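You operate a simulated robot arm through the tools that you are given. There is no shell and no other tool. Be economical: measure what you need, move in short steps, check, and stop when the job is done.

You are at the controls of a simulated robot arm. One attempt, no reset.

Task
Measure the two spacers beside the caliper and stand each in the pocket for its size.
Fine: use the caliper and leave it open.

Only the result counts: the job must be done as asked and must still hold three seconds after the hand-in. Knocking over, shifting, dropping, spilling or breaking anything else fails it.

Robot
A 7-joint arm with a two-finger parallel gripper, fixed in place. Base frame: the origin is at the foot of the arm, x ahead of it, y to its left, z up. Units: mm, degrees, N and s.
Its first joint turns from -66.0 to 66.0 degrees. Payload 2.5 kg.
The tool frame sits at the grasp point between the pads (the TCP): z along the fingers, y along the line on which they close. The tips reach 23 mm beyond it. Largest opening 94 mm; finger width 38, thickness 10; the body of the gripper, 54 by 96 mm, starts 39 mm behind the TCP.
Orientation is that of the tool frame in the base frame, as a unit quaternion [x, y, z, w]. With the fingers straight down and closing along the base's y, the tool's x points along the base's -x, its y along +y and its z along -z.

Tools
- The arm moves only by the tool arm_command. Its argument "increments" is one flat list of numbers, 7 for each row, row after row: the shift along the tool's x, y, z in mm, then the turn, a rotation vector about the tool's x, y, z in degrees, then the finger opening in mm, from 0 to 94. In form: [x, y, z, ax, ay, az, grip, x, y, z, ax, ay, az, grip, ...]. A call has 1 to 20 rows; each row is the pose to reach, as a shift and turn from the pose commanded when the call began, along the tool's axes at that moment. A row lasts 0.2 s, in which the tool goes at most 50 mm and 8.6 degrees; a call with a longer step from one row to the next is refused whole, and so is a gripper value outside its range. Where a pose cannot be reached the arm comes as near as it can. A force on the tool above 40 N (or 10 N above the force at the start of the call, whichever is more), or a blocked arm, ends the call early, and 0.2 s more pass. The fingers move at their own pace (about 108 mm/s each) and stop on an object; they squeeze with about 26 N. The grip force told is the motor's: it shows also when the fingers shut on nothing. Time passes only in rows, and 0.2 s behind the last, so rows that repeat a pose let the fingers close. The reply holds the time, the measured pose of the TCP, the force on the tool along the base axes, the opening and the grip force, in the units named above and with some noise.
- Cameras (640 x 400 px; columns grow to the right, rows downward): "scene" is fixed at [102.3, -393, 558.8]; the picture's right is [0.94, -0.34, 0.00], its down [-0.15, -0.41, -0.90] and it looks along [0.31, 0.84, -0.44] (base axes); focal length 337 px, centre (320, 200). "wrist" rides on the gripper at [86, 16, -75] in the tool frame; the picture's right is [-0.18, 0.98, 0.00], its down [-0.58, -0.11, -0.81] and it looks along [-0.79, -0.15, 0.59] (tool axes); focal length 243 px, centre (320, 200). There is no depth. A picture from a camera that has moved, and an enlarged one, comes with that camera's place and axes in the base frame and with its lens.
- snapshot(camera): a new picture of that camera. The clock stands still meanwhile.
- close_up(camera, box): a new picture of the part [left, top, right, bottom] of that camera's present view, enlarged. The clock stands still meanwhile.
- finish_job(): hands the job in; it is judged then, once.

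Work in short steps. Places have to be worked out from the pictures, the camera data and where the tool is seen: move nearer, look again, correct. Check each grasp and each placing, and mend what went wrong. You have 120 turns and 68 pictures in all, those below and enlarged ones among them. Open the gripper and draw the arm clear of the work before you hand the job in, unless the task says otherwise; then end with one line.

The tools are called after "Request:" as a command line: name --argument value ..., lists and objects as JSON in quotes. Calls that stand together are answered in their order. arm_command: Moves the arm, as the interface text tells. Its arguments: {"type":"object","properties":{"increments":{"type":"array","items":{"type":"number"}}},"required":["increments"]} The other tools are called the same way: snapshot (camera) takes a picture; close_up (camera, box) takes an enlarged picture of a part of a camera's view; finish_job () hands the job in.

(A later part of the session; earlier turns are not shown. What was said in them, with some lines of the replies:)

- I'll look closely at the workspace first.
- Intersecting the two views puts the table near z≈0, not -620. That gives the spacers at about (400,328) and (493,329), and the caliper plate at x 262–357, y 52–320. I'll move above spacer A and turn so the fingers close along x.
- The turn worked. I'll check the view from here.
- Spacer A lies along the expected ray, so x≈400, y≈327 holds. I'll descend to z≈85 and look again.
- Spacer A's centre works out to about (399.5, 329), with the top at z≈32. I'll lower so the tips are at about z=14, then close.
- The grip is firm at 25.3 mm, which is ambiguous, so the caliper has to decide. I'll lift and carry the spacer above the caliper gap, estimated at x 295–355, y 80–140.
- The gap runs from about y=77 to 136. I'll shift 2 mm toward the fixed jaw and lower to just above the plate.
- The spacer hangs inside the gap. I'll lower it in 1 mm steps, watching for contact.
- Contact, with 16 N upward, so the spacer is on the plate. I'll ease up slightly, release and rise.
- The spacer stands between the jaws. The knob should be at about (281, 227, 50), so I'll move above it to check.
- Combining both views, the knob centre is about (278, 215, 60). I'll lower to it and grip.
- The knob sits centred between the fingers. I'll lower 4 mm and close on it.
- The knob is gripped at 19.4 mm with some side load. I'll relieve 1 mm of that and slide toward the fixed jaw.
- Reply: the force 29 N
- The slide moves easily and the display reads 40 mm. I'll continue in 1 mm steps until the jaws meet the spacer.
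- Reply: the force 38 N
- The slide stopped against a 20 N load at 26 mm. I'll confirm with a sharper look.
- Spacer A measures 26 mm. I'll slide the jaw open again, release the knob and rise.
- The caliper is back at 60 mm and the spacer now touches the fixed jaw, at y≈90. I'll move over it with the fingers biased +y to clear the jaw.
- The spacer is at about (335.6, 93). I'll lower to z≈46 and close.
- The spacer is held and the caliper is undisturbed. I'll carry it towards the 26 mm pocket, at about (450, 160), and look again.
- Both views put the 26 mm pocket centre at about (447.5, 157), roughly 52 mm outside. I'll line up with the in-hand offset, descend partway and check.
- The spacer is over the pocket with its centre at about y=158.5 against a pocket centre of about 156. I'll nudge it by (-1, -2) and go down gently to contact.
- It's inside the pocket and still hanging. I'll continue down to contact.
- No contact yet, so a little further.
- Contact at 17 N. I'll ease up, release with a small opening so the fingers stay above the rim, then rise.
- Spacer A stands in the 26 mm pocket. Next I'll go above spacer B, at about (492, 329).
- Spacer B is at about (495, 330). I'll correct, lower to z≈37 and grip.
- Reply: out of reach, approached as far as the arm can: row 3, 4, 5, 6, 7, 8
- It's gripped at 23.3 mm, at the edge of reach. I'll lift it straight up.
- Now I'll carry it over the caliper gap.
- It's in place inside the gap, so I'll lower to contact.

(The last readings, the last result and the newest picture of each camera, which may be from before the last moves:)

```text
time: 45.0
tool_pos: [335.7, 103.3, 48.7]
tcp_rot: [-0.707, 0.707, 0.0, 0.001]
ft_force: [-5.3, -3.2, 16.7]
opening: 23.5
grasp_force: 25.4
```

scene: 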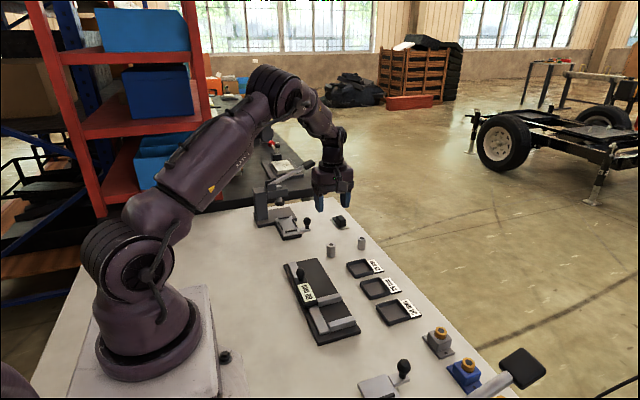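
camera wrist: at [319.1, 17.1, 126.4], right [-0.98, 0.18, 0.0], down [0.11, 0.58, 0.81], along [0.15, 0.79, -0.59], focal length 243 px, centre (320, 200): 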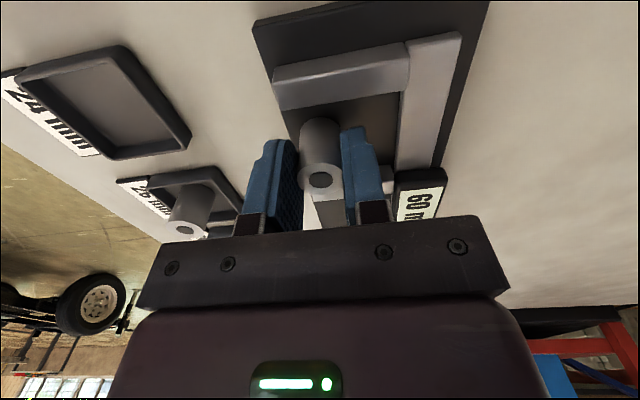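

Contact at 17 N. I'll release, rise and move above the knob at (277.5, 213).

Request:
arm_command --increments '[0, 0, -0.6, 0, 0, 0, 18, 0, 0, -0.6, 0, 0, 0, 32, 0, 0, -0.6, 0, 0, 0, 40, 0, 0, -0.6, 0, 0, 0, 40, 0, 0, -30, 0, 0, 0, 40, 0, 0, -75, 0, 0, 0, 40, -36, 19, -75, 0, 0, 0, 50, -72, 38, -75, 0, 0, 0, 55, -109, 57, -75, 0, 0, 0, 60, -109, 57, -75, 0, 0, 0, 60]'

Request:
close_up --camera "scene" --box '[260, 240, 380, 340]'

Request:
snapshot --camera "wrist"

```text
time: 47.2
tool_pos: [276.8, 213.5, 120.6]
tcp_rot: [-0.707, 0.707, 0.0, -0.001]
ft_force: [-0.4, -0.1, -0.3]
opening: 60.1
grasp_force: 0.0
```

```text
4.00 times, centred on (320, 290) of scene
camera zoom: at [102.3, -393.0, 558.8], right [0.94, -0.34, 0.0], down [-0.15, -0.41, -0.9], along [0.31, 0.84, -0.44], focal length 1348 px, centre (320, -160)
```

zoom: 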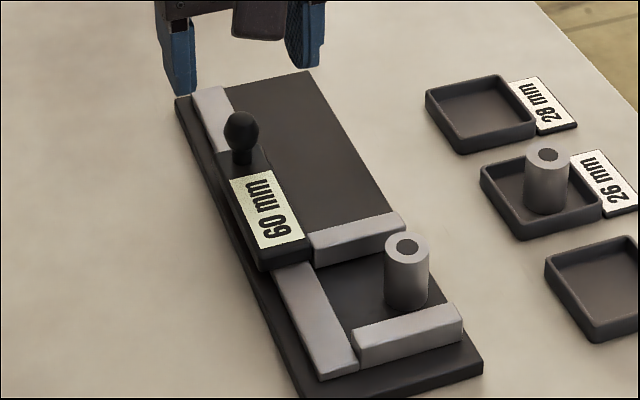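

```text
26 pictures are left
camera wrist: at [260.4, 127.2, 195.9], right [-0.98, 0.18, 0.0], down [0.11, 0.58, 0.81], along [0.15, 0.79, -0.59], focal length 243 px, centre (320, 200)
```

wrist: 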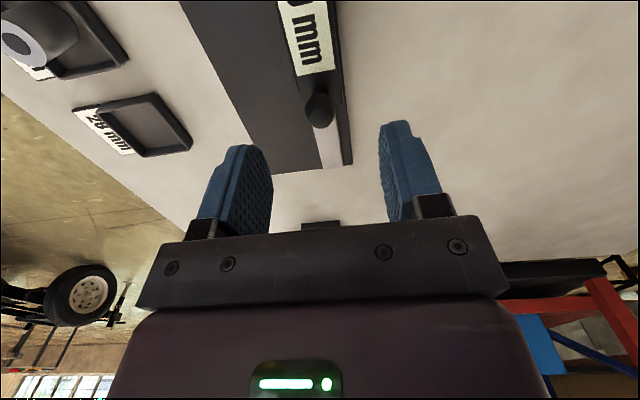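

The knob is at about (278, 215). I'll lower and grip it.

Request:
arm_command --increments '[-1.5, -2, 30, 0, 0, 0, 60, -1.5, -2, 60.5, 0, 0, 0, 60, -1.5, -2, 60.5, 0, 0, 0, 60, -1.5, -2, 60.5, 0, 0, 0, 35, -1.5, -2, 60.5, 0, 0, 0, 12, -1.5, -2, 60.5, 0, 0, 0, 12, -1.5, -2, 60.5, 0, 0, 0, 12]'

```text
time: 48.8
tool_pos: [278.5, 214.4, 59.8]
tcp_rot: [0.708, -0.707, 0.0, 0.001]
ft_force: [-15.9, 0.6, 2.9]
opening: 19.2
grasp_force: 45.6
```

Gripped. I'll slide to close, stepping finely at the end.

Request:
arm_command --increments '[4, 0.7, 0, 0, 0, 0, 12, 8, 0.7, 0, 0, 0, 0, 12, 12, 0.7, 0, 0, 0, 0, 12, 16, 0.7, 0, 0, 0, 0, 12, 20, 0.7, 0, 0, 0, 0, 12, 24, 0.7, 0, 0, 0, 0, 12, 28, 0.7, 0, 0, 0, 0, 12, 30, 0.7, 0, 0, 0, 0, 12, 31, 0.7, 0, 0, 0, 0, 12, 32, 0.7, 0, 0, 0, 0, 12, 33, 0.7, 0, 0, 0, 0, 12, 34, 0.7, 0, 0, 0, 0, 12, 35, 0.7, 0, 0, 0, 0, 12, 36, 0.7, 0, 0, 0, 0, 12, 37, 0.7, 0, 0, 0, 0, 12, 38, 0.7, 0, 0, 0, 0, 12, 39, 0.7, 0, 0, 0, 0, 12]'

Request:
close_up --camera "scene" --box '[300, 280, 360, 340]'

```text
time: 52.4
tool_pos: [277.3, 179.5, 61.2]
tcp_rot: [0.709, -0.705, -0.002, 0.0]
ft_force: [-17.5, 22.7, -26.0]
opening: 19.1
grasp_force: 44.6
```

```text
6.67 times, centred on (330, 310) of scene
camera zoom: at [102.4, -393.0, 558.8], right [0.94, -0.34, 0.0], down [-0.15, -0.42, -0.9], along [0.31, 0.84, -0.44], focal length 2247 px, centre (253, -533)
```

zoom: 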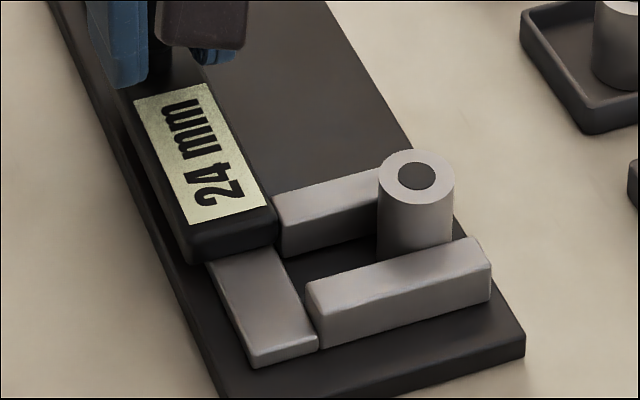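

Spacer B measures 24 mm, clamped. I'll open the caliper, release and rise.

Request:
arm_command --increments '[-4, 0, 0, 0, 0, 0, 12, -9, 0, 0, 0, 0, 0, 12, -14, 0, 0, 0, 0, 0, 12, -19, 0, 0, 0, 0, 0, 12, -24, 0, 0, 0, 0, 0, 12, -29, 0, 0, 0, 0, 0, 12, -34, 0, 0, 0, 0, 0, 12, -38, 0, 0, 0, 0, 0, 12, -38, 0, 0, 0, 0, 0, 12, -38, 0, 0, 0, 0, 0, 35, -38, 0, 0, 0, 0, 0, 50, -38, 0, 0, 0, 0, 0, 50, -38, 0, -30, 0, 0, 0, 50, -38, 0, -62, 0, 0, 0, 50, -38, 0, -62, 0, 0, 0, 50]'

Request:
close_up --camera "scene" --box '[260, 240, 420, 340]'

```text
time: 55.6
tool_pos: [278.8, 212.7, 125.4]
tcp_rot: [-0.707, 0.707, -0.001, 0.0]
ft_force: [-0.1, 0.0, 0.3]
opening: 50.2
grasp_force: 0.0
```

```text
4.00 times, centred on (340, 290) of scene
camera zoom: at [102.3, -393.0, 558.8], right [0.94, -0.34, 0.0], down [-0.15, -0.41, -0.9], along [0.31, 0.84, -0.44], focal length 1348 px, centre (240, -160)
```

zoom: 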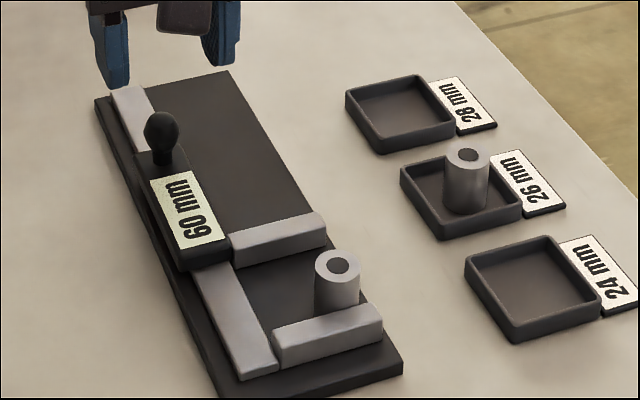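

The caliper is open again at 60 mm. I'll pick up spacer B with the same biased pose as before.

Request:
arm_command --increments '[38, -19, 0, 0, 0, 0, 44, 76, -38, 0, 0, 0, 0, 44, 111.5, -57, 0, 0, 0, 0, 44, 111.5, -57, 0, 0, 0, 0, 44, 111.5, -57, 40, 0, 0, 0, 44, 111.5, -57, 65, 0, 0, 0, 44, 111.5, -57, 77, 0, 0, 0, 44, 111.5, -57, 77, 0, 0, 0, 44]'

Request:
snapshot --camera "wrist"

```text
time: 57.4
tool_pos: [335.2, 101.6, 46.0]
tcp_rot: [0.707, -0.707, 0.0, 0.0]
ft_force: [0.1, -1.2, -0.8]
opening: 43.9
grasp_force: 0.1
```

```text
23 pictures are left
camera wrist: at [320.1, 15.5, 121.1], right [-0.98, 0.18, 0.0], down [0.11, 0.58, 0.81], along [0.15, 0.79, -0.59], focal length 243 px, centre (320, 200)
```

wrist: 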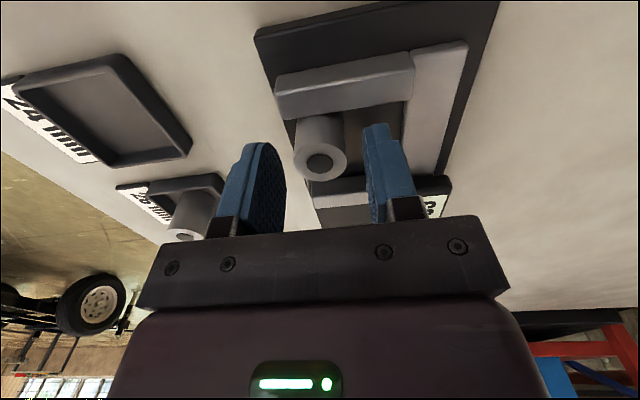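

The spacer is between the fingers, so I'll close and lift.

Request:
arm_command --increments '[0, 0, 0, 0, 0, 0, 32, 0, 0, 0, 0, 0, 0, 18, 0, 0, 0, 0, 0, 0, 18, 0, 0, 0, 0, 0, 0, 18, 0, 0, -20, 0, 0, 0, 18, 0, 0, -50, 0, 0, 0, 18, 0, 0, -85, 0, 0, 0, 18, 0, 0, -85, 0, 0, 0, 18]'

Request:
snapshot --camera "wrist"

```text
time: 59.2
tool_pos: [335.6, 101.7, 131.9]
tcp_rot: [0.707, -0.707, -0.001, 0.0]
ft_force: [-0.3, -0.2, -0.7]
opening: 23.3
grasp_force: 26.0
```

```text
22 pictures are left
camera wrist: at [319.6, 14.8, 207.0], right [-0.98, 0.18, 0.0], down [0.11, 0.58, 0.81], along [0.15, 0.79, -0.59], focal length 243 px, centre (320, 200)
```

wrist: 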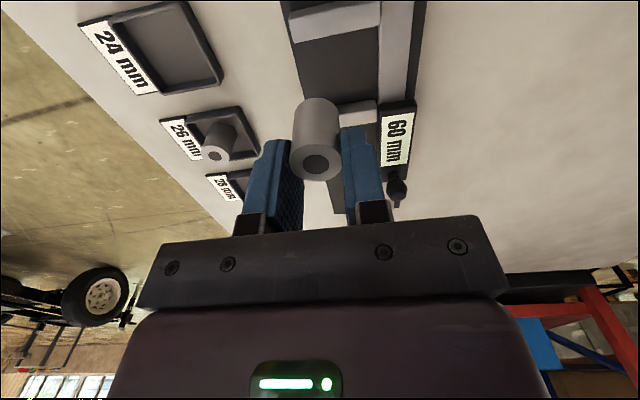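

Spacer B is held at 23.3 mm. I'll carry it to the 24 mm pocket, at about (447, 75), and hover at z≈85.

Request:
arm_command --increments '[6, -37, 0, 0, 0, 0, 18, 12, -74, 0, 0, 0, 0, 18, 18.5, -111, 0, 0, 0, 0, 18, 18.5, -111, 25, 0, 0, 0, 18, 18.5, -111, 45, 0, 0, 0, 18, 18.5, -111, 45, 0, 0, 0, 18]'

Request:
snapshot --camera "wrist"

Request:
close_up --camera "scene" --box '[350, 260, 430, 340]'

```text
time: 60.6
tool_pos: [447.6, 84.4, 86.1]
tcp_rot: [0.707, -0.707, 0.0, 0.0]
ft_force: [0.9, -0.5, -0.6]
opening: 23.6
grasp_force: 26.4
```

```text
21 pictures are left
camera wrist: at [431.2, -3.2, 160.4], right [-0.98, 0.18, 0.0], down [0.11, 0.58, 0.81], along [0.15, 0.79, -0.59], focal length 243 px, centre (320, 200)
```

wrist: 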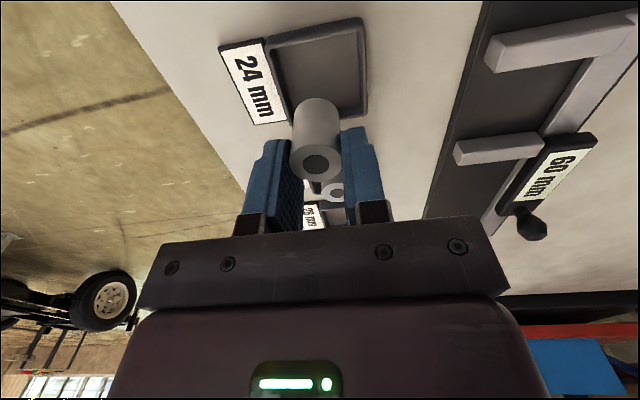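

```text
5.00 times, centred on (390, 300) of scene
camera zoom: at [102.3, -393.0, 558.8], right [0.94, -0.34, 0.0], down [-0.15, -0.41, -0.9], along [0.31, 0.84, -0.44], focal length 1685 px, centre (-30, -300)
```

zoom: 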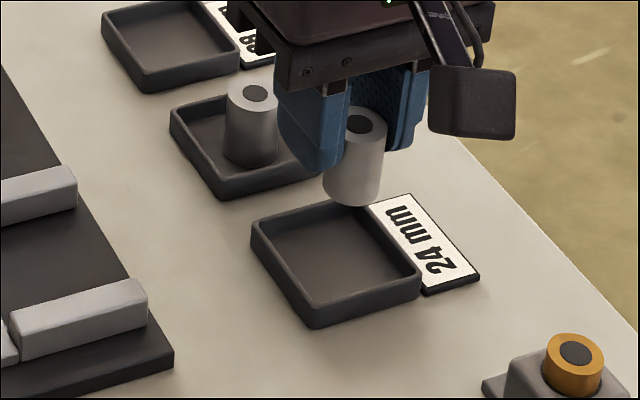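

The pocket centre is at about (444.5, 74.5) and the spacer at about (446.5, 75.5). I'll shift (-2, -1), descend partway and check.

Request:
arm_command --increments '[1, 2, 15, 0, 0, 0, 18, 1, 2, 30, 0, 0, 0, 18, 1, 2, 38, 0, 0, 0, 18, 1, 2, 41, 0, 0, 0, 18, 1, 2, 41, 0, 0, 0, 18]'

Request:
close_up --camera "scene" --box '[350, 260, 430, 340]'

Request:
snapshot --camera "wrist"

```text
time: 61.8
tool_pos: [446.5, 83.3, 44.4]
tcp_rot: [0.707, -0.707, 0.0, 0.0]
ft_force: [-0.1, -0.8, -0.2]
opening: 23.5
grasp_force: 26.3
```

```text
5.00 times, centred on (390, 300) of scene
camera zoom: at [102.3, -393.0, 558.8], right [0.94, -0.34, 0.0], down [-0.15, -0.41, -0.9], along [0.31, 0.84, -0.44], focal length 1685 px, centre (-30, -300)
```

zoom: 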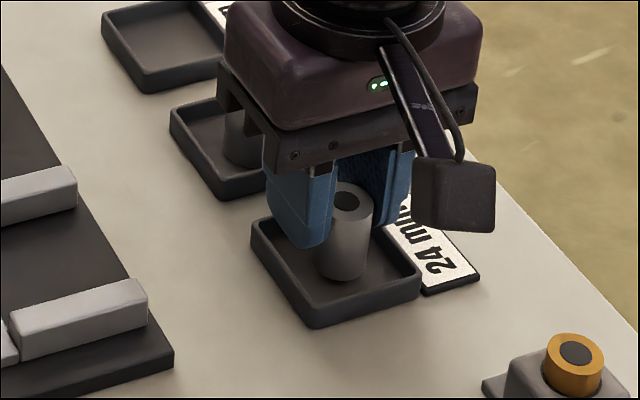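

```text
18 pictures are left
camera wrist: at [429.1, -3.9, 119.4], right [-0.98, 0.18, 0.0], down [0.11, 0.58, 0.81], along [0.15, 0.79, -0.59], focal length 243 px, centre (320, 200)
```

wrist: 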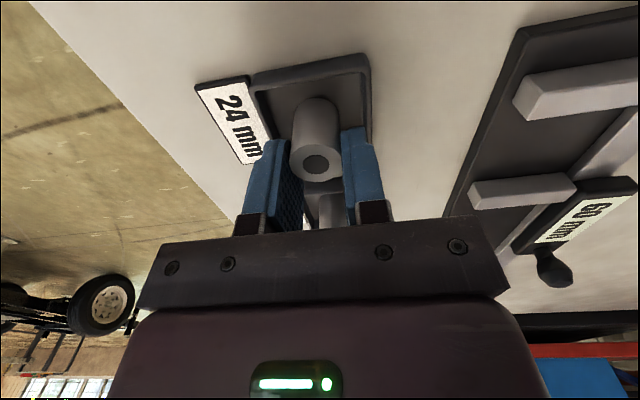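

It's inside and roughly centred. I'll lower to contact.

Request:
arm_command --increments '[0, 0, 0.8, 0, 0, 0, 18, 0, 0, 1.6, 0, 0, 0, 18, 0, 0, 2.4, 0, 0, 0, 18, 0, 0, 3.2, 0, 0, 0, 18, 0, 0, 3.2, 0, 0, 0, 18]'

Request:
arm_command --increments '[0, 0, 0.5, 0, 0, 0, 18, 0, 0, 1, 0, 0, 0, 18, 0, 0, 1, 0, 0, 0, 18]'

```text
time: 63.0
tool_pos: [445.1, 83.1, 41.8]
tcp_rot: [0.707, -0.707, 0.0, -0.001]
ft_force: [-0.5, 0.2, -1.5]
opening: 23.4
grasp_force: 26.5
```

```text
time: 63.8
tool_pos: [445.1, 81.8, 41.3]
tcp_rot: [-0.707, 0.707, 0.0, 0.0]
ft_force: [-0.5, 0.5, -1.1]
opening: 23.4
grasp_force: 26.6
```

Request:
arm_command --increments '[0, 0, 0.5, 0, 0, 0, 18, 0, 0, 1, 0, 0, 0, 18, 0, 0, 1, 0, 0, 0, 18]'

```text
time: 64.6
tool_pos: [444.8, 82.2, 41.3]
tcp_rot: [0.707, -0.707, 0.0, -0.001]
ft_force: [-4.4, -0.9, 10.2]
opening: 23.4
grasp_force: 26.2
```

Contact at 10 N. I'll release with a small opening, rise, and draw back.

Request:
arm_command --increments '[0, 0, -0.4, 0, 0, 0, 18, 0, 0, -0.4, 0, 0, 0, 30, 0, 0, -0.4, 0, 0, 0, 36, 0, 0, -0.4, 0, 0, 0, 36, 0, 0, -30, 0, 0, 0, 36, 0, 0, -75, 0, 0, 0, 36, 0, 0, -120, 0, 0, 0, 60, 0, 0, -160, 0, 0, 0, 90, 0, 0, -160, 0, 0, 0, 90, 0, 0, -160, 0, 0, 0, 90]'

Request:
close_up --camera "scene" --box '[260, 220, 440, 350]'

Request:
snapshot --camera "scene"

```text
time: 66.8
tool_pos: [444.8, 82.8, 198.9]
tcp_rot: [0.707, -0.707, -0.001, 0.0]
ft_force: [-0.4, 0.2, -1.0]
opening: 90.3
grasp_force: 0.0
```

```text
3.08 times, centred on (350, 285) of scene
camera zoom: at [102.3, -393.0, 558.8], right [0.94, -0.34, 0.0], down [-0.15, -0.41, -0.9], along [0.31, 0.84, -0.44], focal length 1037 px, centre (228, -62)
```

zoom: 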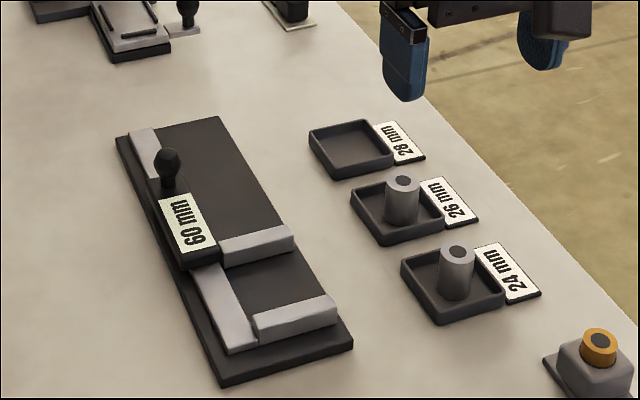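

```text
16 pictures are left
```

scene: 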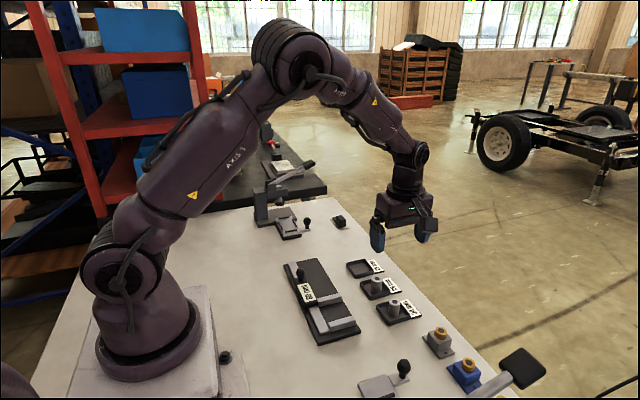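

Both spacers stand upright in their pockets, the caliper is open at 60 mm, and the arm is clear. I'm handing in.

Request:
finish_job

```text
The job is handed in.
```

The caliper read 26 mm for one spacer and 24 mm for the other; each now stands in the pocket for its size, and the caliper is left open at 60 mm.
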